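You operate a simulated robot arm through the tools that you are given. There is no shell and no other tool. Be economical: measure what you need, move in short steps, check, and stop when the job is done.

The job below is to be done with a simulated two-armed robot. You get a single attempt, and the scene is never put back.

## Task
Pick up the blue oil bottle from the wooden wall shelf with one hand, pass it to the other hand and put it on the top of the drying rack. Set down upright: oil bottle.

The check looks at the end state, three seconds after you hand in, the way a careful person would. Anything else that was tipped, shoved, dropped, spilled or broken makes it a failure.

## Robot
Two 6-joint arms with two-finger grippers on one trunk, on a base that drives. Base frame: it is fixed to the floor where the robot stands at the start and does not move with it; the origin is under the middle of the robot, x ahead of it, y to its left, z up. Readings come in mm, degrees, newtons and seconds.
The left shoulder is at the start at [60, 143, 650], the right one opposite. Each reaches about 843 mm from its shoulder. Places, roughly: top of the drying rack [300, -4100, 900]. Payload 2.45 kg a hand.
The tool frame of a hand sits at the grasp point between the pads (the TCP): z along the fingers, y along the line on which they close. The tips reach 26 mm beyond it. Largest opening 96 mm; the body of the gripper starts 69 mm behind the TCP.
Orientation is told as [roll, pitch, yaw] about the base's x, y, z axes, in that order, counted from this pose: with the fingers straight down and closing along the base's y, the tool's x points along the base's -x, its y along +y and its z along -z.

## Interface
- The arms move only by the tool arm_command. It takes "left_deltas", "right_deltas" or both (then of equal length, played together; a hand with none holds still); each is a list of rows, each a list of 6 numbers: the shift along the tool's x, y, z in mm, then the turn, a rotation vector about the tool's x, y, z in degrees. In form: [[tx, ty, tz, wx, wy, wz], ...]. A call has 1 to 10 rows; each row shifts and turns the commanded pose from where the row before left it, along the tool's axes as they then stand. "left_fingers" and "right_fingers" are, for a hand that has rows, the gripper command, from -1 (fully open) to 1 (shut), values between in proportion, set as the call begins (left out, the last holds). A row lasts 0.2 s, in which the tool goes at most 50 mm and 8.6 degrees; a call with a longer step from one row to the next is refused whole, and so is a gripper value outside its range. Where a pose cannot be reached the arm comes as near as it can. A force on the tool above 40 N (or 10 N above the force at the start of the call, whichever is more), or a blocked arm, ends the call early, and 0.2 s more pass. The fingers move at their own pace and stop on an object; they squeeze with about 39 N. The grip force told is the motor's: it shows also when the fingers shut on nothing. Time passes only in rows, and 0.2 s behind the last, so rows that do not move let the fingers close. The reply holds the time, the measured pose of the TCP, the force on the tool along the base axes, the opening and the grip force, in the units named above and with some noise, with the torque about the TCP (base axes, N m) and any sound that the robot's microphone picked up.
- Cameras (640 x 400 px; columns grow to the right, rows downward): "scene" is now at [140.9, -21, 1294.5]; the picture's right is [-0.20, -0.98, 0.00], its down [-0.45, 0.09, -0.89] and it looks along [0.87, -0.18, -0.45] (base axes); focal length 214 px, centre (320, 200). "left" rides on the left gripper at [82, -3, -98] in its tool frame; the picture's right is [0.04, 1.00, 0.00], its down [-0.73, 0.03, -0.68] and it looks along [-0.68, 0.03, 0.73] (tool axes); focal length 256 px, centre (320, 200). "right" rides on the right gripper at [82, 3, -98] in its tool frame; the picture's right is [-0.04, 1.00, 0.00], its down [-0.73, -0.03, -0.68] and it looks along [-0.68, -0.03, 0.73] (tool axes); focal length 256 px, centre (320, 200). There is no depth. A picture from a camera that has moved, and an enlarged one, comes with that camera's place and axes in the base frame and with its lens. The place of the scene camera against the robot may be out by one fixed shift of up to 18 mm in any direction.
- get_image(camera): a new picture of that camera. No time passes.
- lift_body(by): slides the trunk up (or, below 0, down) by that many mm; the arms and the scene camera ride with it, the base frame stays. It gives what a move gives, with no picture.
- steer(legs): drives the robot by 1 to 6 legs, each [ahead, turn to the left] in mm and degrees, along the robot's own axes; the way and the turn of a leg run together, so that a leg with both is an arc; at most 1500 mm and 180 degrees a leg. The arms and the cameras ride along, it lands a little off, and it stops where it bumps. It gives what a move gives.
- turn_head(pan, tilt): turns the head with the scene camera to pan (to the left, within 86 degrees either way) and tilt (down, from -29 to 69), counted from straight ahead of the robot. It gives what a move gives.
- zoom(camera, box): a new picture of the part [left, top, right, bottom] of that camera's present view, enlarged. No time passes.
- job_done(): hands the job in; it is judged then, once.

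Work in short steps. Places have to be worked out from the pictures, the camera data and where the tool is seen: move nearer, look again, correct. Check each grasp and each placing, and mend what went wrong. You have 120 turns and 92 pictures in all, those below and enlarged ones among them. Open the grippers and draw the arms clear of the work before you hand the job in, unless the task says otherwise; then end with one line.

The tools are called after ">>>" as name(argument=value, ...) on one line, values as JSON. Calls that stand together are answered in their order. arm_command: Moves the arms, as the interface text tells. Its arguments: {"type":"object","properties":{"left_deltas":{"type":"array"},"left_fingers":{"type":"number"},"right_deltas":{"type":"array"},"right_fingers":{"type":"number"}},"required":[]} The other tools are called the same way: lift_body (by) slides the trunk up or down; steer (legs) drives the base; turn_head (pan, tilt) turns the head that bears the scene camera; get_image (camera) takes a picture; zoom (camera, box) takes an enlarged picture of a part of a camera's view; job_done () hands the job in.

At the start:

```text
clock: 0.0
left_tcp_pos: [302.4, 12.7, 999.2]
left_orientation: [0.1, 0.0, 0.0]
left_ft_force: [0.6, 0.2, 0.7]
left_moment: [0.03, 0.02, 0.0]
left_grip_width: 96.1
left_grip_force: 0.1
right_tcp_pos: [322.5, -296.9, 998.5]
right_orientation: [0.1, -0.1, 0.0]
right_ft_force: [0.1, -0.3, -0.5]
right_moment: [0.0, -0.03, 0.01]
right_grip_width: 95.9
right_grip_force: 0.1
trunk travel left (down, up): [-275.0, 315.0]
robot x, y, heading: [-3.3, 2.3, 0.1]
head pan, tilt: [-11.6, 27.0]
```

scene: 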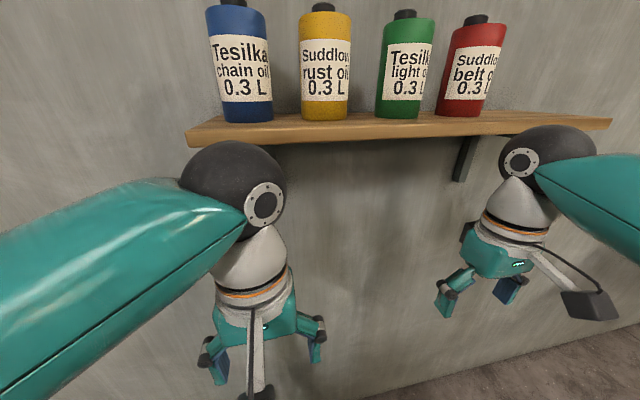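
right: 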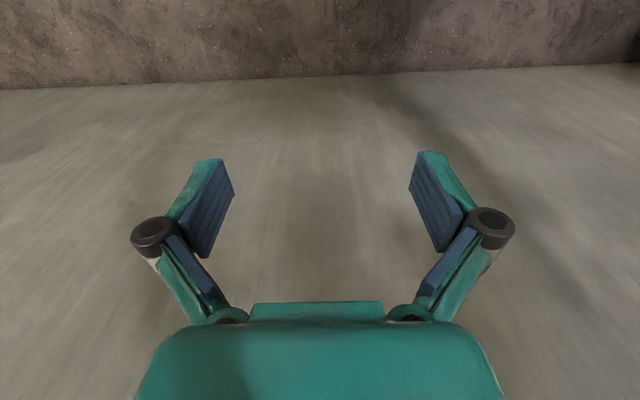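
left: 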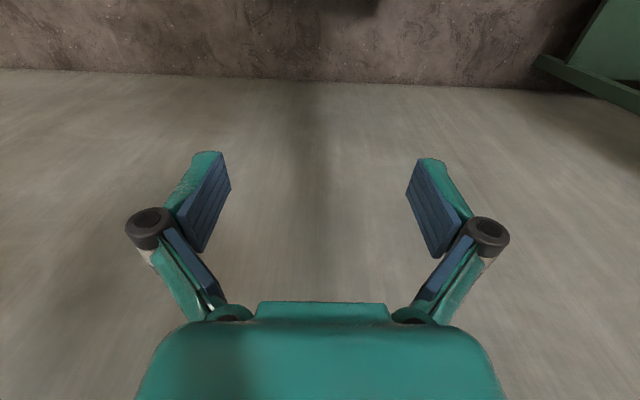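

The blue bottle is on the left end of the shelf, and I can't tell its distance from one view. I'll back off for parallax and room, and level the head a little.

>>> steer(legs=[[-250, 0]])

>>> turn_head(pan=0, tilt=10)

>>> get_image(camera="scene")

```text
clock: 1.9
left_tcp_pos: [50.4, 12.9, 999.0]
left_orientation: [0.1, 0.0, 0.1]
left_ft_force: [-1.5, 0.2, -0.2]
left_moment: [0.02, 0.01, 0.01]
left_grip_width: 95.7
left_grip_force: 0.1
right_tcp_pos: [71.4, -296.0, 999.3]
right_orientation: [0.1, 0.0, 0.1]
right_ft_force: [-0.3, -0.2, 0.8]
right_moment: [0.0, -0.01, -0.01]
right_grip_width: 96.2
right_grip_force: 0.0
trunk travel left (down, up): [-275.0, 315.0]
robot x, y, heading: [-252.4, -3.6, 0.2]
head pan, tilt: [-11.6, 27.0]
```

```text
clock: 2.6
left_tcp_pos: [52.3, 12.8, 1000.4]
left_orientation: [0.0, 0.0, 0.1]
left_ft_force: [-0.6, -0.6, 0.1]
left_moment: [0.01, -0.01, 0.0]
left_grip_width: 95.8
left_grip_force: 0.2
right_tcp_pos: [70.7, -297.2, 999.3]
right_orientation: [0.0, -0.1, 0.1]
right_ft_force: [0.3, -0.9, 0.3]
right_moment: [0.04, -0.03, 0.02]
right_grip_width: 96.1
right_grip_force: 0.0
trunk travel left (down, up): [-275.0, 315.0]
robot x, y, heading: [-253.9, 0.9, 0.1]
head pan, tilt: [0.0, 10.0]
```

```text
88 pictures are left
camera scene: at [-107.9, -2.4, 1322.0], right [0.0, -1.0, 0.0], down [-0.17, 0.0, -0.98], along [0.98, 0.0, -0.17], focal length 214 px, centre (320, 200)
```

scene: 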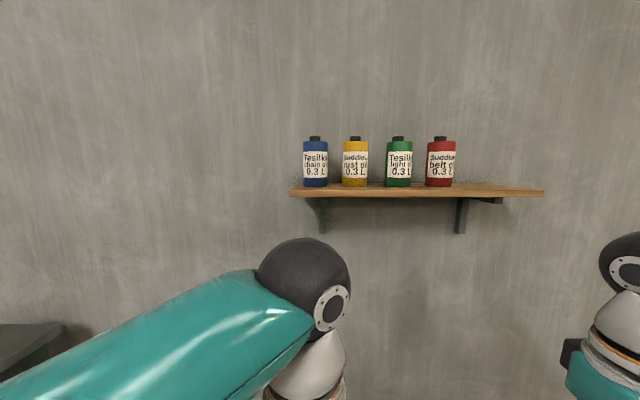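

Triangulating the two views puts the blue bottle's base near [392, 8, 1268], about 58 mm wide and 117 mm tall with cap. I'll raise the trunk and look again from higher to fix the shelf edge and depth.

>>> lift_body(by=250)

>>> turn_head(pan=0, tilt=30)

>>> get_image(camera="scene")

```text
clock: 5.2
left_tcp_pos: [52.0, 13.7, 1249.8]
left_orientation: [0.0, 0.0, 0.1]
left_ft_force: [0.4, -0.1, -0.2]
left_moment: [-0.01, -0.02, 0.06]
left_grip_width: 96.0
left_grip_force: 0.1
right_tcp_pos: [71.3, -296.2, 1250.1]
right_orientation: [0.0, -0.1, 0.1]
right_ft_force: [0.1, 1.3, 0.5]
right_moment: [0.0, -0.02, 0.01]
right_grip_width: 95.9
right_grip_force: 0.0
trunk travel left (down, up): [-525.0, 65.0]
robot x, y, heading: [-250.0, 0.1, 0.0]
head pan, tilt: [0.0, 10.0]
```

```text
clock: 6.1
left_tcp_pos: [50.4, 13.4, 1250.6]
left_orientation: [0.0, 0.0, 0.1]
left_ft_force: [0.2, 0.1, 0.0]
left_moment: [0.0, 0.01, -0.02]
left_grip_width: 95.7
left_grip_force: 0.0
right_tcp_pos: [70.7, -296.0, 1251.1]
right_orientation: [0.0, 0.0, 0.1]
right_ft_force: [0.1, 0.8, -0.2]
right_moment: [0.01, 0.01, -0.03]
right_grip_width: 95.9
right_grip_force: 0.1
trunk travel left (down, up): [-525.0, 65.0]
robot x, y, heading: [-250.6, -3.7, 0.1]
head pan, tilt: [0.0, 30.0]
```

```text
87 pictures are left
camera scene: at [-110.4, -2.4, 1539.8], right [0.0, -1.0, 0.0], down [-0.5, 0.0, -0.87], along [0.87, 0.0, -0.5], focal length 214 px, centre (320, 200)
```

scene: 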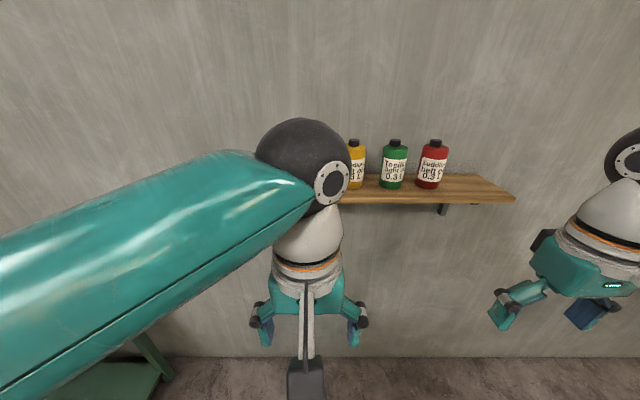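

The left arm hides the blue bottle. I'll pitch the left hand so the fingers point forward and 30° down, moving it a little ahead and left, which clears the view.

>>> arm_command(left_deltas=[[-25, 15, 0, 0, -8.57, 0], [-24.7, 15, 3.7, 0, -8.57, 0], [-23.9, 15, 7.4, 0, -8.57, 0], [-22.5, 15, 10.8, 0, -8.57, 0], [-20.7, 15, 14.1, 0, -8.57, 0], [-18.3, 15, 17, 0, -8.57, 0], [-15.6, 15, 19.5, 0, -8.57, 0]], left_fingers=-1)

>>> get_image(camera="scene")

>>> get_image(camera="left")

```text
clock: 7.7
left_tcp_pos: [224.5, 118.0, 1248.9]
left_orientation: [-0.2, -60.2, 0.3]
left_ft_force: [0.2, 0.2, -0.6]
left_moment: [0.0, 0.0, 0.0]
left_grip_width: 95.9
left_grip_force: 0.1
right_tcp_pos: [70.8, -296.5, 1250.4]
right_orientation: [-0.1, 0.1, 0.1]
right_ft_force: [0.1, -0.4, -0.1]
right_moment: [-0.04, 0.03, 0.02]
right_grip_width: 96.0
right_grip_force: 0.0
trunk travel left (down, up): [-525.0, 65.0]
robot x, y, heading: [-251.1, 0.6, 0.1]
head pan, tilt: [0.0, 30.0]
```

```text
86 pictures are left
camera scene: at [-110.2, -2.0, 1539.7], right [0.0, -1.0, 0.0], down [-0.5, 0.0, -0.87], along [0.87, 0.0, -0.5], focal length 214 px, centre (320, 200)
```

scene: 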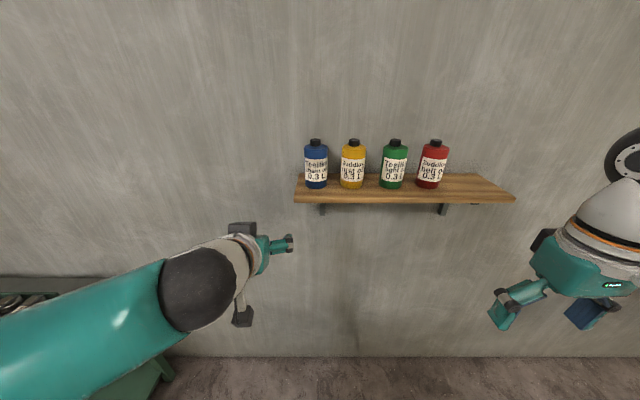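

```text
85 pictures are left
camera left: at [100.4, 115.1, 1229.6], right [-0.02, 1.0, -0.04], down [-0.22, 0.03, 0.97], along [0.97, 0.03, 0.22], focal length 256 px, centre (320, 200)
```

left: 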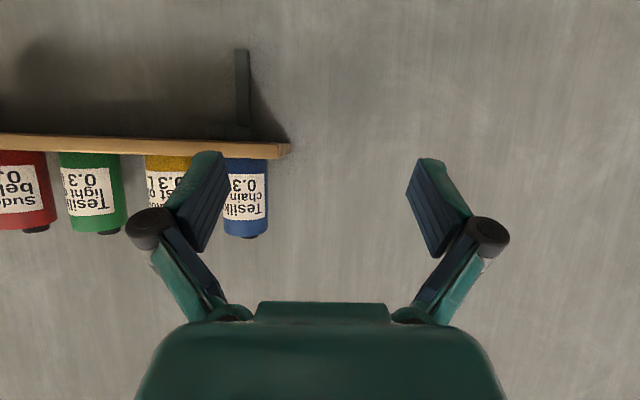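

Combining views (the scene camera seems about 15 mm high), the shelf top is near z 1249, and the bottle near [465, 12] with a diameter of about 64. I'll line the left hand up with the bottle at a safe distance and check with the hand camera.

>>> arm_command(left_deltas=[[-14.3, -35.3, -8.3, 0, 0, 0], [-14.3, -35.3, -8.3, 0, 0, 0], [-14.3, -35.3, -8.3, 0, 0, 0]])

>>> get_image(camera="left")

```text
clock: 8.5
left_tcp_pos: [226.4, 10.4, 1297.0]
left_orientation: [0.0, -60.0, 0.1]
left_ft_force: [0.5, -0.6, 0.6]
left_moment: [-0.01, 0.0, 0.0]
left_grip_width: 96.1
left_grip_force: 0.1
right_tcp_pos: [71.3, -297.7, 1249.6]
right_orientation: [0.1, 0.0, 0.1]
right_ft_force: [-0.5, -0.4, 2.0]
right_moment: [-0.01, 0.0, -0.03]
right_grip_width: 96.0
right_grip_force: 0.1
trunk travel left (down, up): [-525.0, 65.0]
robot x, y, heading: [-252.3, 3.3, 0.1]
head pan, tilt: [0.0, 30.0]
```

```text
84 pictures are left
camera left: at [101.4, 7.4, 1277.2], right [-0.02, 1.0, -0.03], down [-0.22, 0.03, 0.97], along [0.98, 0.03, 0.22], focal length 256 px, centre (320, 200)
```

left: 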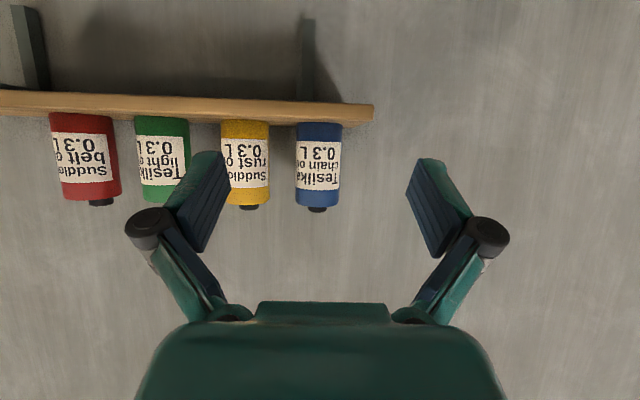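

Refined: bottle axis near [460, 15.5], shelf top about z 1254, and bottle height about 118. The hand is above shelf level and clear of its edge, so I'll drive 140 mm ahead and look again.

>>> steer(legs=[[140, 0]])

>>> get_image(camera="left")

>>> get_image(camera="scene")

```text
clock: 9.8
left_tcp_pos: [369.3, 10.0, 1295.8]
left_orientation: [0.0, -59.9, 0.1]
left_ft_force: [0.9, 1.0, -0.7]
left_moment: [0.01, -0.02, -0.01]
left_grip_width: 96.2
left_grip_force: 0.1
right_tcp_pos: [213.3, -297.3, 1247.8]
right_orientation: [0.0, 0.1, 0.2]
right_ft_force: [0.7, 1.6, -0.2]
right_moment: [-0.04, 0.08, 0.0]
right_grip_width: 96.3
right_grip_force: 0.0
trunk travel left (down, up): [-525.0, 65.0]
robot x, y, heading: [-112.5, 0.2, -0.3]
head pan, tilt: [0.0, 30.0]
```

```text
83 pictures are left
camera left: at [244.2, 8.8, 1276.4], right [-0.02, 1.0, -0.03], down [-0.22, 0.03, 0.98], along [0.98, 0.03, 0.22], focal length 256 px, centre (320, 200)
```

left: 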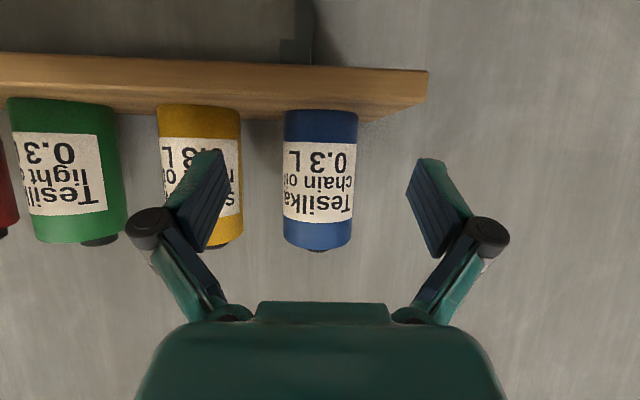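

```text
82 pictures are left
camera scene: at [32.9, -2.3, 1539.4], right [0.0, -1.0, 0.0], down [-0.5, 0.0, -0.86], along [0.86, 0.0, -0.5], focal length 214 px, centre (320, 200)
```

scene: 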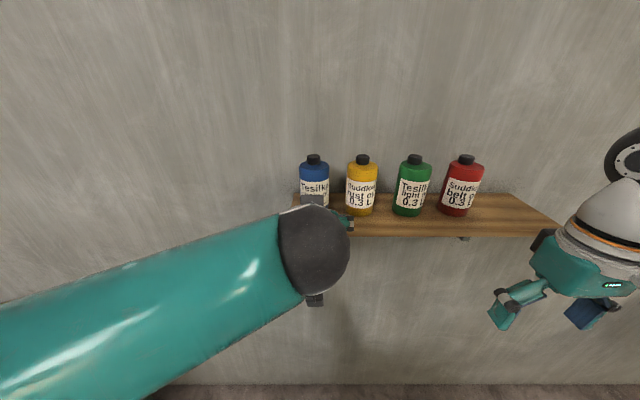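

The bottle axis comes out at about [468, 15], 66 mm wide, on a shelf at z 1254. I'll narrow the opening to about 84 mm, align in y and z, advance 50 mm and check.

>>> arm_command(left_deltas=[[6.9, 5.5, 4, 0, 0, 0], [0, 0, 0, 0, 0, 0], [-12.5, 0, 21.65, 0, 0, 0], [-12.5, 0, 21.65, 0, 0, 0]], left_fingers=-0.75)

>>> get_image(camera="left")

```text
clock: 10.8
left_tcp_pos: [418.4, 15.9, 1289.1]
left_orientation: [0.0, -59.9, -0.1]
left_ft_force: [0.1, 0.6, 0.3]
left_moment: [0.01, 0.0, 0.04]
left_grip_width: 83.8
left_grip_force: 0.0
right_tcp_pos: [211.3, -296.1, 1248.8]
right_orientation: [0.1, 0.1, 0.2]
right_ft_force: [-0.3, -0.1, 0.2]
right_moment: [-0.04, 0.01, 0.0]
right_grip_width: 96.2
right_grip_force: 0.0
trunk travel left (down, up): [-525.0, 65.0]
robot x, y, heading: [-112.4, 2.3, -0.3]
head pan, tilt: [0.0, 30.0]
```

```text
81 pictures are left
camera left: at [292.8, 12.9, 1269.0], right [-0.02, 1.0, -0.03], down [-0.22, 0.03, 0.97], along [0.98, 0.03, 0.22], focal length 256 px, centre (320, 200)
```

left: 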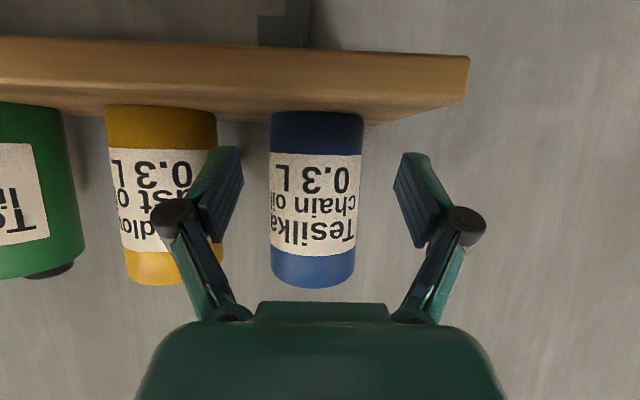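

Centred between the fingers, with clearance to the yellow bottle. I'll advance another 50 mm and close the fingers after checking.

>>> arm_command(left_deltas=[[-6.25, 0, 10.8, 0, 0, 0], [-6.25, 0, 10.8, 0, 0, 0], [-6.25, 0, 10.8, 0, 0, 0], [-6.25, 0, 10.8, 0, 0, 0]])

>>> get_image(camera="left")

```text
clock: 11.8
left_tcp_pos: [467.0, 16.4, 1289.2]
left_orientation: [0.0, -60.0, 0.1]
left_ft_force: [0.3, 0.1, -0.6]
left_moment: [0.01, 0.0, -0.01]
left_grip_width: 83.8
left_grip_force: 0.0
right_tcp_pos: [213.5, -295.6, 1250.1]
right_orientation: [0.0, 0.0, 0.1]
right_ft_force: [-0.4, 0.6, -0.2]
right_moment: [0.02, 0.01, 0.02]
right_grip_width: 95.8
right_grip_force: 0.0
trunk travel left (down, up): [-525.0, 65.0]
robot x, y, heading: [-112.9, 1.1, 0.3]
head pan, tilt: [0.0, 30.0]
```

```text
80 pictures are left
camera left: at [342.2, 13.8, 1269.2], right [-0.02, 1.0, -0.03], down [-0.22, 0.03, 0.97], along [0.98, 0.03, 0.22], focal length 256 px, centre (320, 200)
```

left: 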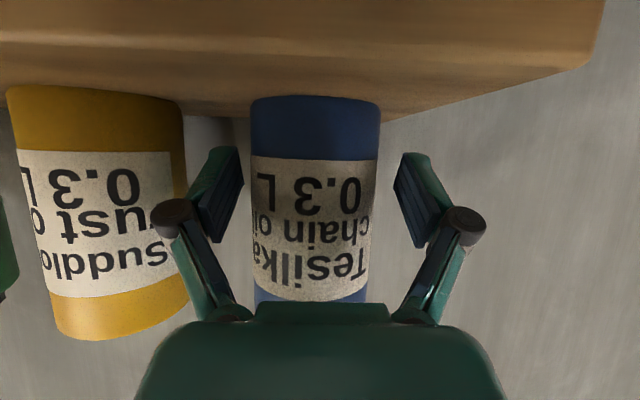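

The bottle axis looks about 6 mm ahead of the TCP, well within the pads. I'll go 5 mm further and close.

>>> arm_command(left_deltas=[[-2.5, 0, 4.3, 0, 0, 0]])

>>> arm_command(left_deltas=[[0, 0, 0, 0, 0, 0], [0, 0, 0, 0, 0, 0], [0, 0, 0, 0, 0, 0], [0, 0, 0, 0, 0, 0]], left_fingers=0.6)

>>> get_image(camera="left")

```text
clock: 12.2
left_tcp_pos: [472.0, 16.8, 1289.8]
left_orientation: [0.0, -59.9, 0.0]
left_ft_force: [0.1, 0.7, -0.2]
left_moment: [0.01, -0.01, -0.01]
left_grip_width: 84.1
left_grip_force: 0.1
right_tcp_pos: [212.1, -296.9, 1250.4]
right_orientation: [0.0, 0.1, 0.1]
right_ft_force: [0.9, -0.5, 0.0]
right_moment: [-0.01, 0.0, -0.01]
right_grip_width: 96.2
right_grip_force: 0.0
trunk travel left (down, up): [-525.0, 65.0]
robot x, y, heading: [-115.8, 1.6, 0.1]
head pan, tilt: [0.0, 30.0]
```

```text
clock: 13.2
left_tcp_pos: [471.8, 16.8, 1289.3]
left_orientation: [-0.1, -59.9, 0.1]
left_ft_force: [-0.8, -1.0, 1.8]
left_moment: [-0.19, 0.02, -0.07]
left_grip_width: 64.7
left_grip_force: 39.1
right_tcp_pos: [211.4, -296.9, 1249.4]
right_orientation: [-0.1, 0.1, 0.1]
right_ft_force: [0.1, 0.4, 0.8]
right_moment: [0.04, 0.02, 0.03]
right_grip_width: 96.2
right_grip_force: 0.1
trunk travel left (down, up): [-525.0, 65.0]
robot x, y, heading: [-113.4, 1.6, 0.0]
head pan, tilt: [0.0, 30.0]
```

```text
79 pictures are left
camera left: at [346.6, 13.5, 1269.6], right [-0.02, 1.0, -0.04], down [-0.22, 0.03, 0.97], along [0.97, 0.03, 0.22], focal length 256 px, centre (320, 200)
```

left: 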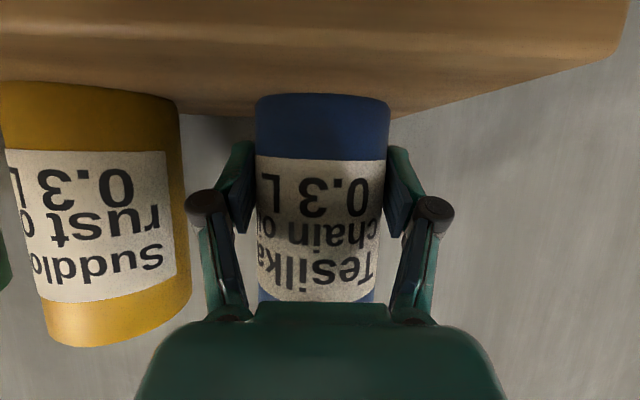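

Gripped at 64.7 mm with 39 N. Lift straight up 40 mm and watch.

>>> arm_command(left_deltas=[[-4.3, 0, -2.5, 0, 0, 0], [-8.66, 0, -5, 0, 0, 0], [-8.66, 0, -5, 0, 0, 0], [-8.66, 0, -5, 0, 0, 0], [-4.3, 0, -2.5, 0, 0, 0]])

>>> get_image(camera="left")

```text
clock: 14.4
left_tcp_pos: [471.2, 15.9, 1329.8]
left_orientation: [0.0, -59.9, 0.0]
left_ft_force: [0.2, -0.1, -3.8]
left_moment: [0.01, 0.04, -0.03]
left_grip_width: 63.9
left_grip_force: 39.4
right_tcp_pos: [211.0, -296.5, 1249.6]
right_orientation: [0.0, 0.0, 0.0]
right_ft_force: [0.3, -0.5, 0.3]
right_moment: [0.01, 0.0, 0.0]
right_grip_width: 96.0
right_grip_force: 0.1
trunk travel left (down, up): [-525.0, 65.0]
robot x, y, heading: [-112.3, 1.0, -0.2]
head pan, tilt: [0.0, 30.0]
```

```text
78 pictures are left
camera left: at [346.8, 13.9, 1309.7], right [-0.02, 1.0, -0.03], down [-0.22, 0.03, 0.98], along [0.98, 0.03, 0.22], focal length 256 px, centre (320, 200)
```

left: 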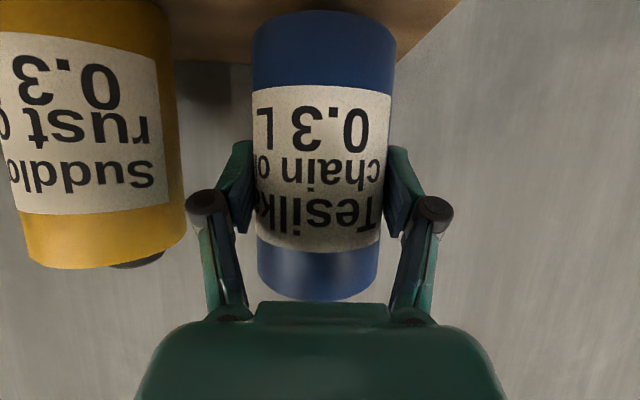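

The bottle rose only about 15 mm while the hand rose 40, so it slipped in the grip. I'll wait a moment, squeeze fully, and see whether it's still sliding.

>>> arm_command(left_deltas=[[0, 0, 0, 0, 0, 0], [0, 0, 0, 0, 0, 0]], left_fingers=1)

>>> get_image(camera="left")

>>> zoom(camera="scene", box=[220, 100, 480, 262])

```text
clock: 15.0
left_tcp_pos: [471.7, 15.8, 1329.6]
left_orientation: [0.0, -60.0, 0.1]
left_ft_force: [0.5, -0.5, -3.7]
left_moment: [-0.01, 0.01, 0.0]
left_grip_width: 63.9
left_grip_force: 39.0
right_tcp_pos: [212.0, -296.6, 1251.4]
right_orientation: [0.0, 0.0, 0.2]
right_ft_force: [-0.3, -0.3, -0.3]
right_moment: [0.01, 0.02, -0.02]
right_grip_width: 95.7
right_grip_force: 0.1
trunk travel left (down, up): [-525.0, 65.0]
robot x, y, heading: [-111.8, -0.0, 0.1]
head pan, tilt: [0.0, 30.0]
```

```text
77 pictures are left
camera left: at [347.0, 13.8, 1309.7], right [-0.02, 1.0, -0.03], down [-0.22, 0.03, 0.97], along [0.98, 0.03, 0.22], focal length 256 px, centre (320, 200)
```

left: 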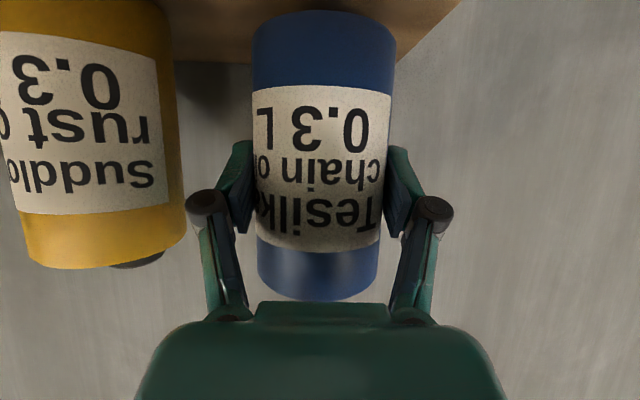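

```text
2.46 times, centred on (350, 181) of scene
camera zoom: at [30.9, -2.3, 1539.6], right [0.0, -1.0, 0.0], down [-0.5, 0.0, -0.87], along [0.87, 0.0, -0.5], focal length 528 px, centre (246, 247)
```

zoom: 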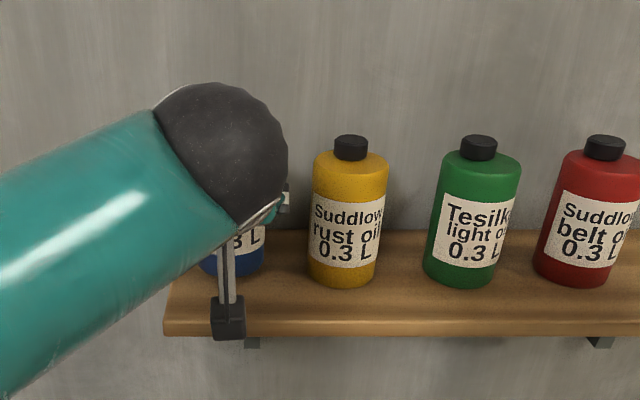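

It's stable now, and about 3.7 N of weight is in the hand. I'll lift another 25 mm gently and compare.

>>> arm_command(left_deltas=[[-2.2, 0, -1.25, 0, 0, 0], [-4.3, 0, -2.5, 0, 0, 0], [-4.3, 0, -2.5, 0, 0, 0], [-4.3, 0, -2.5, 0, 0, 0], [-4.3, 0, -2.5, 0, 0, 0], [-2.2, 0, -1.25, 0, 0, 0]])

>>> get_image(camera="left")

```text
clock: 16.4
left_tcp_pos: [472.4, 16.7, 1353.7]
left_orientation: [0.0, -59.9, 0.1]
left_ft_force: [0.3, 0.3, -2.7]
left_moment: [-0.01, 0.01, 0.01]
left_grip_width: 63.5
left_grip_force: 38.8
right_tcp_pos: [212.2, -296.5, 1249.7]
right_orientation: [0.0, 0.0, 0.1]
right_ft_force: [0.2, -0.4, 0.7]
right_moment: [0.03, -0.01, -0.01]
right_grip_width: 95.8
right_grip_force: 0.1
trunk travel left (down, up): [-525.0, 65.0]
robot x, y, heading: [-112.9, 1.1, -0.1]
head pan, tilt: [0.0, 30.0]
```

```text
75 pictures are left
camera left: at [347.4, 13.9, 1333.5], right [-0.02, 1.0, -0.04], down [-0.22, 0.03, 0.97], along [0.98, 0.03, 0.22], focal length 256 px, centre (320, 200)
```

left: 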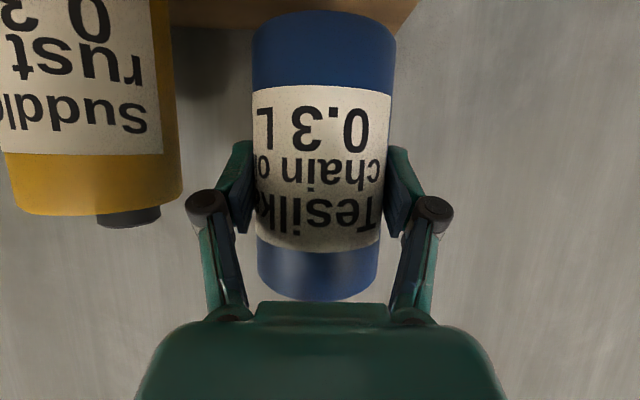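

No slip this time, and the bottle is upright with its base about 62 mm below the TCP. That grip is too high for the right hand to take it cleanly from above, so I'll set it back on its spot and regrip lower with full squeeze.

>>> arm_command(left_deltas=[[4.3, 0, 2.5, 0, 0, 0], [5.2, 0, 3, 0, 0, 0], [5.2, 0, 3, 0, 0, 0], [5.2, 0, 3, 0, 0, 0], [4.3, 0, 2.5, 0, 0, 0], [2.6, 0, 1.5, 0, 0, 0]])

>>> get_image(camera="left")

>>> zoom(camera="scene", box=[260, 150, 420, 250])

```text
clock: 17.8
left_tcp_pos: [472.7, 16.3, 1323.2]
left_orientation: [-0.1, -59.9, 0.1]
left_ft_force: [-0.3, 0.5, -3.1]
left_moment: [-0.01, 0.02, -0.02]
left_grip_width: 64.0
left_grip_force: 38.7
right_tcp_pos: [211.3, -296.0, 1250.6]
right_orientation: [0.0, 0.0, 0.0]
right_ft_force: [0.7, -0.6, 0.5]
right_moment: [0.0, -0.04, 0.0]
right_grip_width: 95.9
right_grip_force: 0.2
trunk travel left (down, up): [-525.0, 65.0]
robot x, y, heading: [-111.9, 3.1, 0.1]
head pan, tilt: [0.0, 30.0]
```

```text
74 pictures are left
camera left: at [348.2, 14.1, 1302.7], right [-0.02, 1.0, -0.04], down [-0.22, 0.03, 0.97], along [0.98, 0.03, 0.22], focal length 256 px, centre (320, 200)
```

left: 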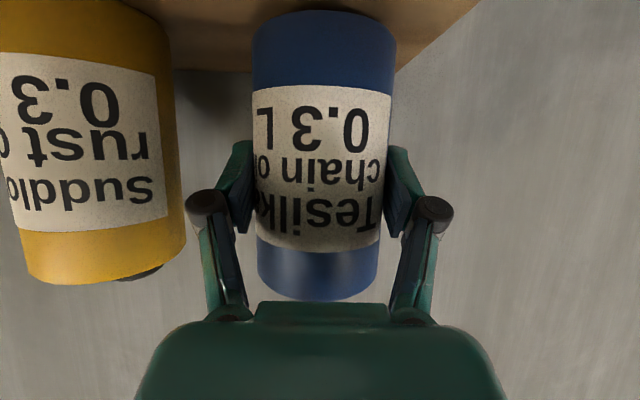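

```text
4.00 times, centred on (340, 200) of scene
camera zoom: at [30.8, -2.3, 1539.7], right [0.0, -1.0, 0.0], down [-0.5, 0.0, -0.87], along [0.87, 0.0, -0.5], focal length 858 px, centre (240, 200)
```

zoom: 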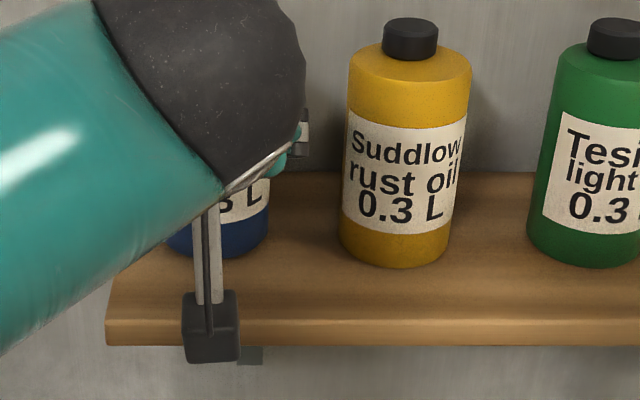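

Comparing shoulders with the yellow bottle, about 7 mm remains. I'll lower 5 mm and then feel for contact in 1 mm rows.

>>> arm_command(left_deltas=[[2.6, 0, 1.5, 0, 0, 0], [1.73, 0, 1, 0, 0, 0], [0.87, 0, 0.5, 0, 0, 0]])

>>> arm_command(left_deltas=[[0.87, 0, 0.5, 0, 0, 0]])

```text
clock: 18.6
left_tcp_pos: [473.0, 17.7, 1317.0]
left_orientation: [0.0, -60.0, -0.1]
left_ft_force: [-0.5, -0.2, -3.2]
left_moment: [0.02, -0.01, -0.02]
left_grip_width: 64.0
left_grip_force: 39.0
right_tcp_pos: [210.1, -295.8, 1249.6]
right_orientation: [0.0, 0.0, 0.1]
right_ft_force: [-0.1, 0.1, -0.4]
right_moment: [0.01, 0.05, -0.03]
right_grip_width: 96.1
right_grip_force: 0.0
trunk travel left (down, up): [-525.0, 65.0]
robot x, y, heading: [-113.3, 3.8, 0.1]
head pan, tilt: [0.0, 30.0]
```

```text
clock: 19.0
left_tcp_pos: [471.1, 18.0, 1316.1]
left_orientation: [0.0, -60.0, 0.0]
left_ft_force: [0.2, -1.3, -1.6]
left_moment: [0.04, -0.08, -0.04]
left_grip_width: 63.4
left_grip_force: 38.9
right_tcp_pos: [212.5, -297.5, 1249.8]
right_orientation: [0.0, 0.0, 0.1]
right_ft_force: [-0.1, -0.2, 0.2]
right_moment: [-0.02, 0.01, 0.01]
right_grip_width: 95.9
right_grip_force: 0.0
trunk travel left (down, up): [-525.0, 65.0]
robot x, y, heading: [-112.2, -0.2, 0.0]
head pan, tilt: [0.0, 30.0]
```

Weight is easing off, which means contact. One more millimetre.

>>> arm_command(left_deltas=[[0.87, 0, 0.5, 0, 0, 0]])

```text
clock: 19.4
left_tcp_pos: [471.3, 17.2, 1317.0]
left_orientation: [-0.1, -60.2, 0.1]
left_ft_force: [4.0, 1.1, 4.4]
left_moment: [0.29, -0.13, -0.1]
left_grip_width: 63.9
left_grip_force: 38.8
right_tcp_pos: [212.4, -296.6, 1249.9]
right_orientation: [0.0, 0.1, 0.1]
right_ft_force: [0.8, 0.0, -0.9]
right_moment: [0.0, -0.05, -0.01]
right_grip_width: 95.9
right_grip_force: 0.0
trunk travel left (down, up): [-525.0, 65.0]
robot x, y, heading: [-111.5, -1.0, -0.1]
head pan, tilt: [0.0, 30.0]
```

Seated, with upward force. Open to about 84 mm in place and check.

>>> arm_command(left_deltas=[[0, 0, 0, 0, 0, 0], [0, 0, 0, 0, 0, 0]], left_fingers=-0.7)

>>> get_image(camera="left")

```text
clock: 20.0
left_tcp_pos: [471.9, 15.3, 1315.5]
left_orientation: [0.1, -60.1, 0.0]
left_ft_force: [-0.3, 0.2, -0.2]
left_moment: [0.01, -0.01, 0.0]
left_grip_width: 81.4
left_grip_force: 0.1
right_tcp_pos: [210.0, -295.7, 1250.2]
right_orientation: [0.0, 0.0, 0.1]
right_ft_force: [-0.5, 0.9, -1.2]
right_moment: [0.0, 0.01, -0.02]
right_grip_width: 95.9
right_grip_force: 0.1
trunk travel left (down, up): [-525.0, 65.0]
robot x, y, heading: [-112.3, 0.1, -0.0]
head pan, tilt: [0.0, 30.0]
```

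```text
72 pictures are left
camera left: at [347.3, 13.9, 1295.1], right [-0.02, 1.0, -0.03], down [-0.22, 0.03, 0.97], along [0.98, 0.03, 0.22], focal length 256 px, centre (320, 200)
```

left: 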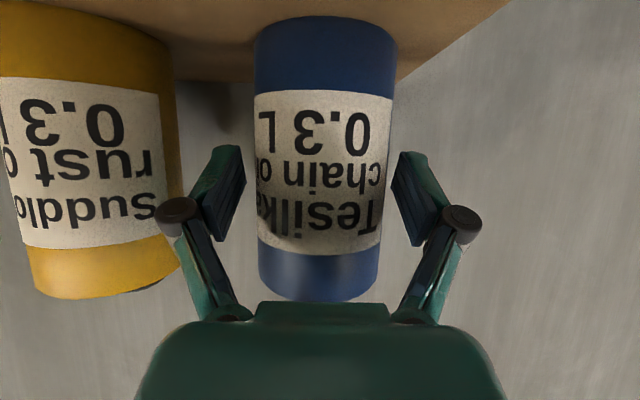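

Bottle is standing. Lower the hand 28 mm, to about 33 mm above the shelf as in the first grasp, shift 2 mm left, then grip fully.

>>> arm_command(left_deltas=[[6.06, 0.5, 3.5, 0, 0, 0], [6.06, 0.5, 3.5, 0, 0, 0], [6.06, 0.5, 3.5, 0, 0, 0], [6.06, 0.5, 3.5, 0, 0, 0]])

>>> arm_command(left_deltas=[[0, 0, 0, 0, 0, 0], [0, 0, 0, 0, 0, 0], [0, 0, 0, 0, 0, 0], [0, 0, 0, 0, 0, 0], [0, 0, 0, 0, 0, 0], [0, 0, 0, 0, 0, 0]], left_fingers=1)

>>> get_image(camera="left")

```text
clock: 21.0
left_tcp_pos: [471.8, 20.1, 1286.6]
left_orientation: [-0.1, -60.0, 0.2]
left_ft_force: [-0.2, 0.0, 0.8]
left_moment: [0.02, 0.01, 0.01]
left_grip_width: 82.0
left_grip_force: 0.0
right_tcp_pos: [211.7, -296.2, 1249.5]
right_orientation: [0.1, 0.0, 0.1]
right_ft_force: [1.4, 0.5, -0.7]
right_moment: [-0.02, 0.01, 0.01]
right_grip_width: 96.2
right_grip_force: 0.1
trunk travel left (down, up): [-525.0, 65.0]
robot x, y, heading: [-107.6, -2.4, -0.1]
head pan, tilt: [0.0, 30.0]
```

```text
clock: 22.4
left_tcp_pos: [471.9, 19.2, 1286.6]
left_orientation: [-0.1, -60.1, 0.1]
left_ft_force: [0.7, -0.3, 2.8]
left_moment: [-0.26, -0.08, -0.01]
left_grip_width: 64.2
left_grip_force: 38.8
right_tcp_pos: [212.1, -297.1, 1249.8]
right_orientation: [0.1, 0.1, 0.1]
right_ft_force: [-0.1, -0.6, -1.2]
right_moment: [0.05, -0.01, 0.01]
right_grip_width: 95.9
right_grip_force: 0.1
trunk travel left (down, up): [-525.0, 65.0]
robot x, y, heading: [-112.7, -0.5, 0.1]
head pan, tilt: [0.0, 30.0]
```

```text
71 pictures are left
camera left: at [347.0, 16.4, 1266.9], right [-0.02, 1.0, -0.04], down [-0.22, 0.03, 0.97], along [0.97, 0.03, 0.22], focal length 256 px, centre (320, 200)
```

left: 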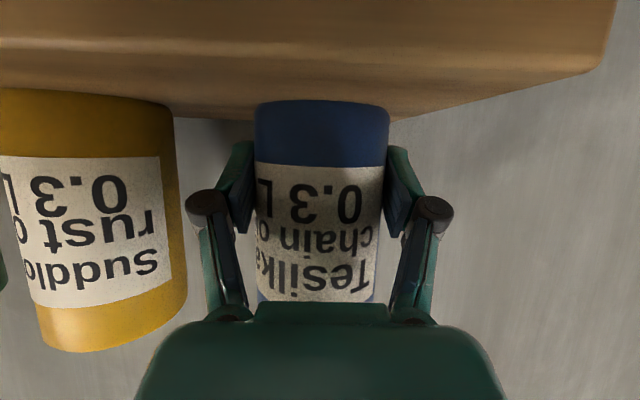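

Gripped again low. I'll lift slowly, 2 to 3 mm per row, and check for slip.

>>> arm_command(left_deltas=[[-0.87, 0, -0.5, 0, 0, 0], [-1.73, 0, -1, 0, 0, 0], [-1.73, 0, -1, 0, 0, 0], [-2.6, 0, -1.5, 0, 0, 0], [-2.6, 0, -1.5, 0, 0, 0], [-2.6, 0, -1.5, 0, 0, 0], [-1.73, 0, -1, 0, 0, 0], [-0.87, 0, -0.5, 0, 0, 0]])

>>> get_image(camera="left")

```text
clock: 24.2
left_tcp_pos: [471.7, 18.9, 1304.7]
left_orientation: [0.0, -59.9, 0.0]
left_ft_force: [0.7, 0.9, -3.3]
left_moment: [-0.01, 0.04, -0.01]
left_grip_width: 64.0
left_grip_force: 38.9
right_tcp_pos: [212.0, -294.8, 1250.5]
right_orientation: [0.0, 0.0, 0.1]
right_ft_force: [-0.3, 0.1, 0.1]
right_moment: [0.02, -0.01, 0.0]
right_grip_width: 96.1
right_grip_force: 0.0
trunk travel left (down, up): [-525.0, 65.0]
robot x, y, heading: [-112.5, 1.4, 0.1]
head pan, tilt: [0.0, 30.0]
```

```text
70 pictures are left
camera left: at [346.7, 16.9, 1283.5], right [-0.02, 1.0, -0.03], down [-0.22, 0.03, 0.98], along [0.98, 0.03, 0.22], focal length 256 px, centre (320, 200)
```

left: 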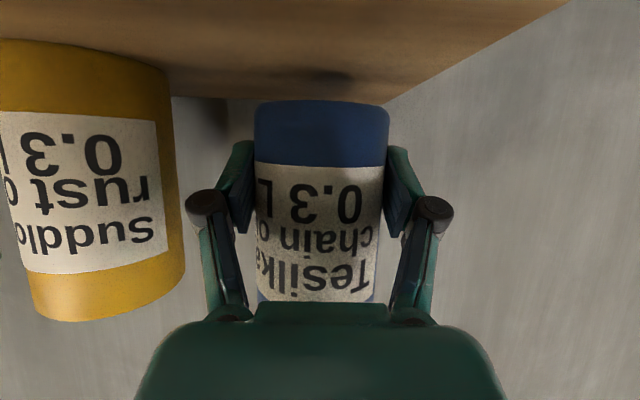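

No slip: the bottle's position in the image is unchanged and it's off the shelf. I'll keep lifting gently, then draw back along -x.

>>> arm_command(left_deltas=[[-1.73, 0, -1, 0, 0, 0], [-3.5, 0, -2, 0, 0, 0], [-4.3, 0, -2.5, 0, 0, 0], [-4.3, 0, -2.5, 0, 0, 0], [-4.3, 0, -2.5, 0, 0, 0], [-4.3, 0, -2.5, 0, 0, 0], [-3.5, 0, -2, 0, 0, 0], [-1.73, 0, -1, 0, 0, 0]])

>>> arm_command(left_deltas=[[1.5, 0, -2.6, 0, 0, 0], [3, 0, -5.2, 0, 0, 0], [4, 0, -6.9, 0, 0, 0], [5, 0, -8.66, 0, 0, 0], [6, 0, -10.4, 0, 0, 0], [6, 0, -10.4, 0, 0, 0], [6, 0, -10.4, 0, 0, 0], [6, 0, -10.4, 0, 0, 0], [4, 0, -6.9, 0, 0, 0], [2, 0, -3.5, 0, 0, 0]])

>>> get_image(camera="left")

>>> get_image(camera="scene")

```text
clock: 26.0
left_tcp_pos: [472.7, 20.8, 1335.2]
left_orientation: [0.0, -59.9, 0.1]
left_ft_force: [-0.1, 0.6, -3.4]
left_moment: [0.03, 0.03, 0.0]
left_grip_width: 64.2
left_grip_force: 39.1
right_tcp_pos: [211.2, -296.6, 1249.8]
right_orientation: [-0.1, 0.0, 0.1]
right_ft_force: [0.1, -0.7, 0.0]
right_moment: [-0.01, 0.01, 0.0]
right_grip_width: 95.7
right_grip_force: 0.1
trunk travel left (down, up): [-525.0, 65.0]
robot x, y, heading: [-111.2, -1.0, 0.1]
head pan, tilt: [0.0, 30.0]
```

```text
clock: 28.2
left_tcp_pos: [384.4, 18.7, 1336.8]
left_orientation: [-0.1, -59.9, 0.0]
left_ft_force: [0.1, -0.3, -3.8]
left_moment: [0.0, 0.0, -0.01]
left_grip_width: 63.8
left_grip_force: 38.6
right_tcp_pos: [211.1, -296.3, 1249.6]
right_orientation: [0.0, -0.1, 0.1]
right_ft_force: [0.5, 0.3, -0.4]
right_moment: [-0.02, 0.0, 0.02]
right_grip_width: 96.0
right_grip_force: 0.0
trunk travel left (down, up): [-525.0, 65.0]
robot x, y, heading: [-108.0, -5.0, -0.2]
head pan, tilt: [0.0, 30.0]
```

```text
69 pictures are left
camera left: at [259.8, 16.7, 1316.5], right [-0.02, 1.0, -0.04], down [-0.22, 0.03, 0.97], along [0.98, 0.03, 0.22], focal length 256 px, centre (320, 200)
```

left: 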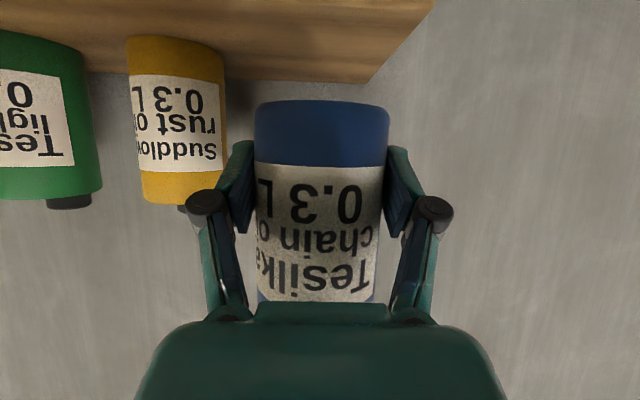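

```text
68 pictures are left
camera scene: at [30.6, -2.3, 1539.7], right [0.0, -1.0, 0.0], down [-0.5, 0.0, -0.87], along [0.87, 0.0, -0.5], focal length 214 px, centre (320, 200)
```

scene: 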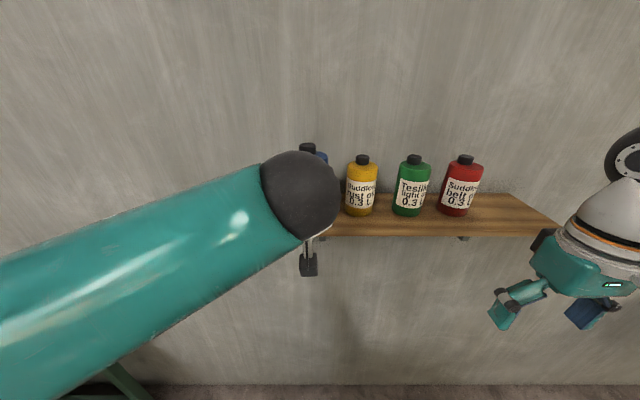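

Bottle is held steady. Back the base off 300 mm into free space for the handover.

>>> steer(legs=[[-300, 0]])

>>> arm_command(left_deltas=[[5, 0, 0, 0, 0, 0], [9, 0, 0, 0, 0, 0], [14, 0, 0, 0, 0, 0], [14, 0, 0, 0, 0, 0], [14, 0, 0, 0, 0, 0], [14, 0, 0, 0, 0, 0], [14, 0, 0, 0, 0, 0], [14, 0, 0, 0, 0, 0], [9, 0, 0, 0, 0, 0], [5, 0, 0, 0, 0, 0]])

>>> get_image(camera="scene")

```text
clock: 30.3
left_tcp_pos: [83.5, 17.2, 1336.0]
left_orientation: [-0.2, -60.0, -0.1]
left_ft_force: [-0.1, 0.7, -2.8]
left_moment: [-0.01, 0.02, 0.03]
left_grip_width: 63.8
left_grip_force: 39.4
right_tcp_pos: [-90.3, -298.1, 1249.6]
right_orientation: [0.0, 0.0, -0.1]
right_ft_force: [-0.4, 0.6, -0.1]
right_moment: [0.02, -0.04, 0.0]
right_grip_width: 95.9
right_grip_force: 0.0
trunk travel left (down, up): [-525.0, 65.0]
robot x, y, heading: [-412.2, -0.5, -0.2]
head pan, tilt: [0.0, 30.0]
```

```text
clock: 32.5
left_tcp_pos: [29.2, 19.1, 1239.4]
left_orientation: [0.1, -60.0, -0.2]
left_ft_force: [-0.9, -0.7, -2.7]
left_moment: [-0.02, 0.05, 0.0]
left_grip_width: 63.9
left_grip_force: 39.3
right_tcp_pos: [-90.2, -298.4, 1251.5]
right_orientation: [0.0, 0.0, -0.1]
right_ft_force: [0.9, -0.9, -0.6]
right_moment: [-0.01, -0.02, 0.02]
right_grip_width: 96.2
right_grip_force: 0.1
trunk travel left (down, up): [-525.0, 65.0]
robot x, y, heading: [-412.1, 0.7, -0.1]
head pan, tilt: [0.0, 30.0]
```

```text
67 pictures are left
camera scene: at [-269.0, -2.8, 1539.7], right [0.0, -1.0, 0.0], down [-0.5, 0.0, -0.87], along [0.87, 0.0, -0.5], focal length 214 px, centre (320, 200)
```

scene: 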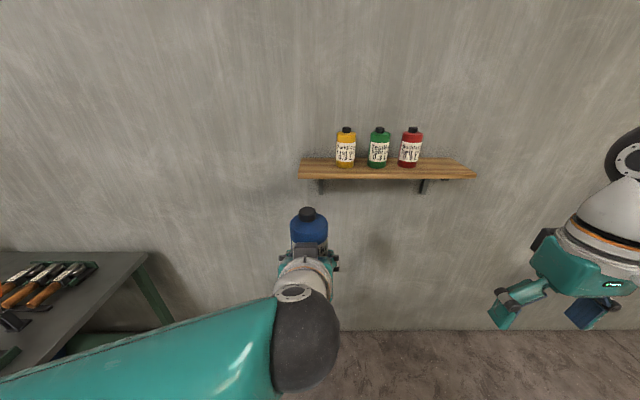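

The bottle sits well in the left hand. I'll lower the left by 100 mm for the right arm's reach, and bring the right hand nearer at hover height.

>>> arm_command(left_deltas=[[4.3, 0, 2.5, 0, 0, 0], [8.66, 0, 5, 0, 0, 0], [10.4, 0, 6, 0, 0, 0], [10.4, 0, 6, 0, 0, 0], [10.4, 0, 6, 0, 0, 0], [10.4, 0, 6, 0, 0, 0], [10.4, 0, 6, 0, 0, 0], [8.66, 0, 5, 0, 0, 0], [8.66, 0, 5, 0, 0, 0], [4.3, 0, 2.5, 0, 0, 0]], right_deltas=[[-12, 18, -2, 0, 0, 0], [-12, 18, -2, 0, 0, 0], [-12, 18, -2, 0, 0, 0], [-12, 18, -2, 0, 0, 0], [-12, 18, -2, 0, 0, 0], [-12, 18, -2, 0, 0, 0], [-12, 18, -2, 0, 0, 0], [-12, 18, -2, 0, 0, 0], [-12, 18, -2, 0, 0, 0], [-12, 18, -2, 0, 0, 0]], right_fingers=-1)

>>> get_image(camera="right")

>>> get_image(camera="scene")

```text
clock: 34.7
left_tcp_pos: [28.9, 18.9, 1139.3]
left_orientation: [-0.2, -59.9, 0.1]
left_ft_force: [-0.1, 0.4, -3.2]
left_moment: [-0.06, 0.06, -0.04]
left_grip_width: 64.0
left_grip_force: 38.8
right_tcp_pos: [35.0, -117.9, 1269.8]
right_orientation: [0.0, 0.1, -0.1]
right_ft_force: [-0.1, 0.4, -0.1]
right_moment: [0.0, 0.03, 0.03]
right_grip_width: 96.1
right_grip_force: 0.0
trunk travel left (down, up): [-525.0, 65.0]
robot x, y, heading: [-411.2, -1.0, -0.0]
head pan, tilt: [0.0, 30.0]
```

```text
66 pictures are left
camera right: at [-46.8, -115.5, 1368.9], right [0.04, 1.0, 0.0], down [0.73, -0.03, 0.68], along [0.68, -0.03, -0.74], focal length 256 px, centre (320, 200)
```

right: 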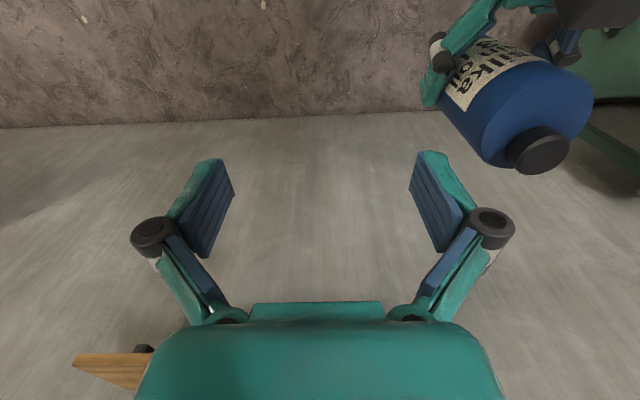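

```text
65 pictures are left
camera scene: at [-268.1, -2.1, 1539.6], right [0.0, -1.0, 0.0], down [-0.5, 0.0, -0.87], along [0.87, 0.0, -0.5], focal length 214 px, centre (320, 200)
```

scene: 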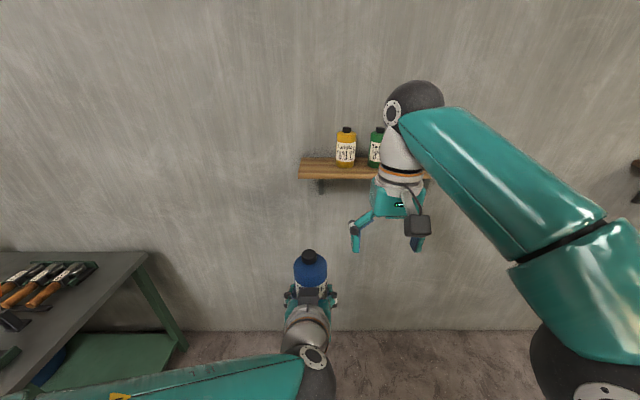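

Both arms are clear of each other. Move the right hand over the bottle, 10 mm higher, to look straight at the cap.

>>> arm_command(right_deltas=[[0, 20, -10, 0, 0, 0], [0, 30, 0, 0, 0, 0], [0, 30, 0, 0, 0, 0], [0, 30, 0, 0, 0, 0], [0, 27, 0, 0, 0, 0]])

>>> get_image(camera="right")

>>> get_image(camera="scene")

```text
clock: 35.9
left_tcp_pos: [27.8, 17.9, 1140.3]
left_orientation: [-0.1, -59.9, -0.2]
left_ft_force: [-0.6, 1.0, -3.0]
left_moment: [-0.01, 0.0, -0.01]
left_grip_width: 63.9
left_grip_force: 39.1
right_tcp_pos: [20.8, 14.3, 1260.9]
right_orientation: [0.1, -0.1, -0.2]
right_ft_force: [0.0, -0.6, 0.2]
right_moment: [-0.01, 0.02, -0.01]
right_grip_width: 95.8
right_grip_force: 0.0
right hand out of reach, approached as far as the arm can: row 1, 2, 3, 4, 5
trunk travel left (down, up): [-525.0, 65.0]
robot x, y, heading: [-409.7, 1.7, -0.1]
head pan, tilt: [0.0, 30.0]
```

```text
64 pictures are left
camera right: at [-61.5, 16.6, 1359.3], right [0.04, 1.0, 0.0], down [0.73, -0.03, 0.68], along [0.68, -0.03, -0.73], focal length 256 px, centre (320, 200)
```

right: 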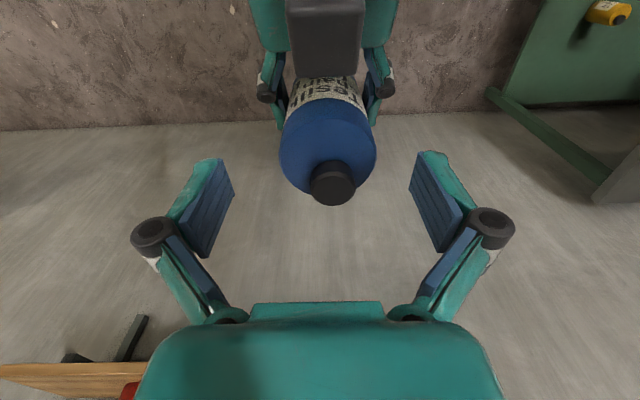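

```text
63 pictures are left
camera scene: at [-268.6, -2.0, 1539.6], right [0.0, -1.0, 0.0], down [-0.5, 0.0, -0.87], along [0.87, 0.0, -0.5], focal length 214 px, centre (320, 200)
```

scene: 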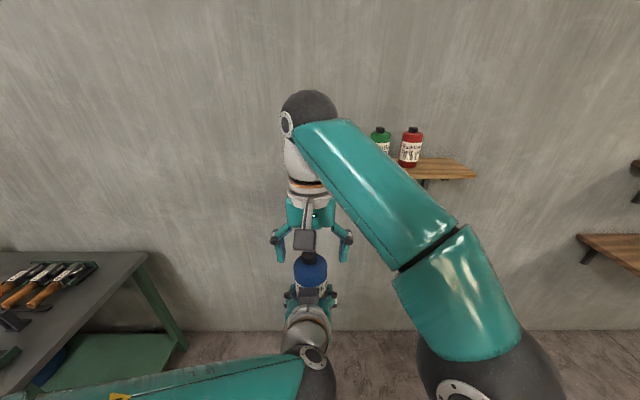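

The right arm is at its reach limit there. I'll bring both hands 60 mm back and 40 mm lower together, which gives a second view of the cap.

>>> arm_command(left_deltas=[[6.5, 0, -3.2, 0, 0, 0], [10.8, 0, -5.3, 0, 0, 0], [10.8, 0, -5.3, 0, 0, 0], [10.8, 0, -5.3, 0, 0, 0], [10.8, 0, -5.3, 0, 0, 0], [10.8, 0, -5.3, 0, 0, 0], [4.1, 0, -2.2, 0, 0, 0]], right_deltas=[[6, 0, 4, 0, 0, 0], [10, 0, 7, 0, 0, 0], [10, 0, 7, 0, 0, 0], [10, 0, 7, 0, 0, 0], [10, 0, 7, 0, 0, 0], [10, 0, 7, 0, 0, 0], [4, 0, 1, 0, 0, 0]])

>>> get_image(camera="right")

```text
clock: 37.5
left_tcp_pos: [-25.4, 18.0, 1105.0]
left_orientation: [-1.9, -60.1, 2.7]
left_ft_force: [-0.1, -0.1, -3.2]
left_moment: [0.0, 0.02, 0.03]
left_grip_width: 63.9
left_grip_force: 38.6
right_tcp_pos: [-38.1, 15.3, 1222.3]
right_orientation: [0.0, 0.0, -0.2]
right_ft_force: [0.0, -0.2, 0.5]
right_moment: [-0.01, 0.02, -0.04]
right_grip_width: 95.7
right_grip_force: 0.1
trunk travel left (down, up): [-525.0, 65.0]
robot x, y, heading: [-416.5, -0.1, -0.0]
head pan, tilt: [0.0, 30.0]
```

```text
62 pictures are left
camera right: at [-119.6, 17.9, 1321.2], right [0.04, 1.0, 0.0], down [0.73, -0.03, 0.68], along [0.68, -0.03, -0.73], focal length 256 px, centre (320, 200)
```

right: 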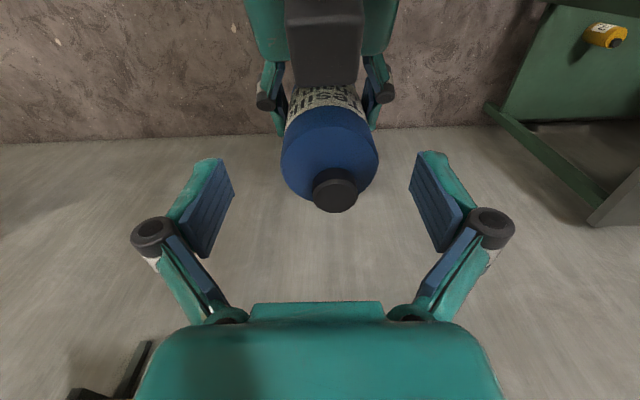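

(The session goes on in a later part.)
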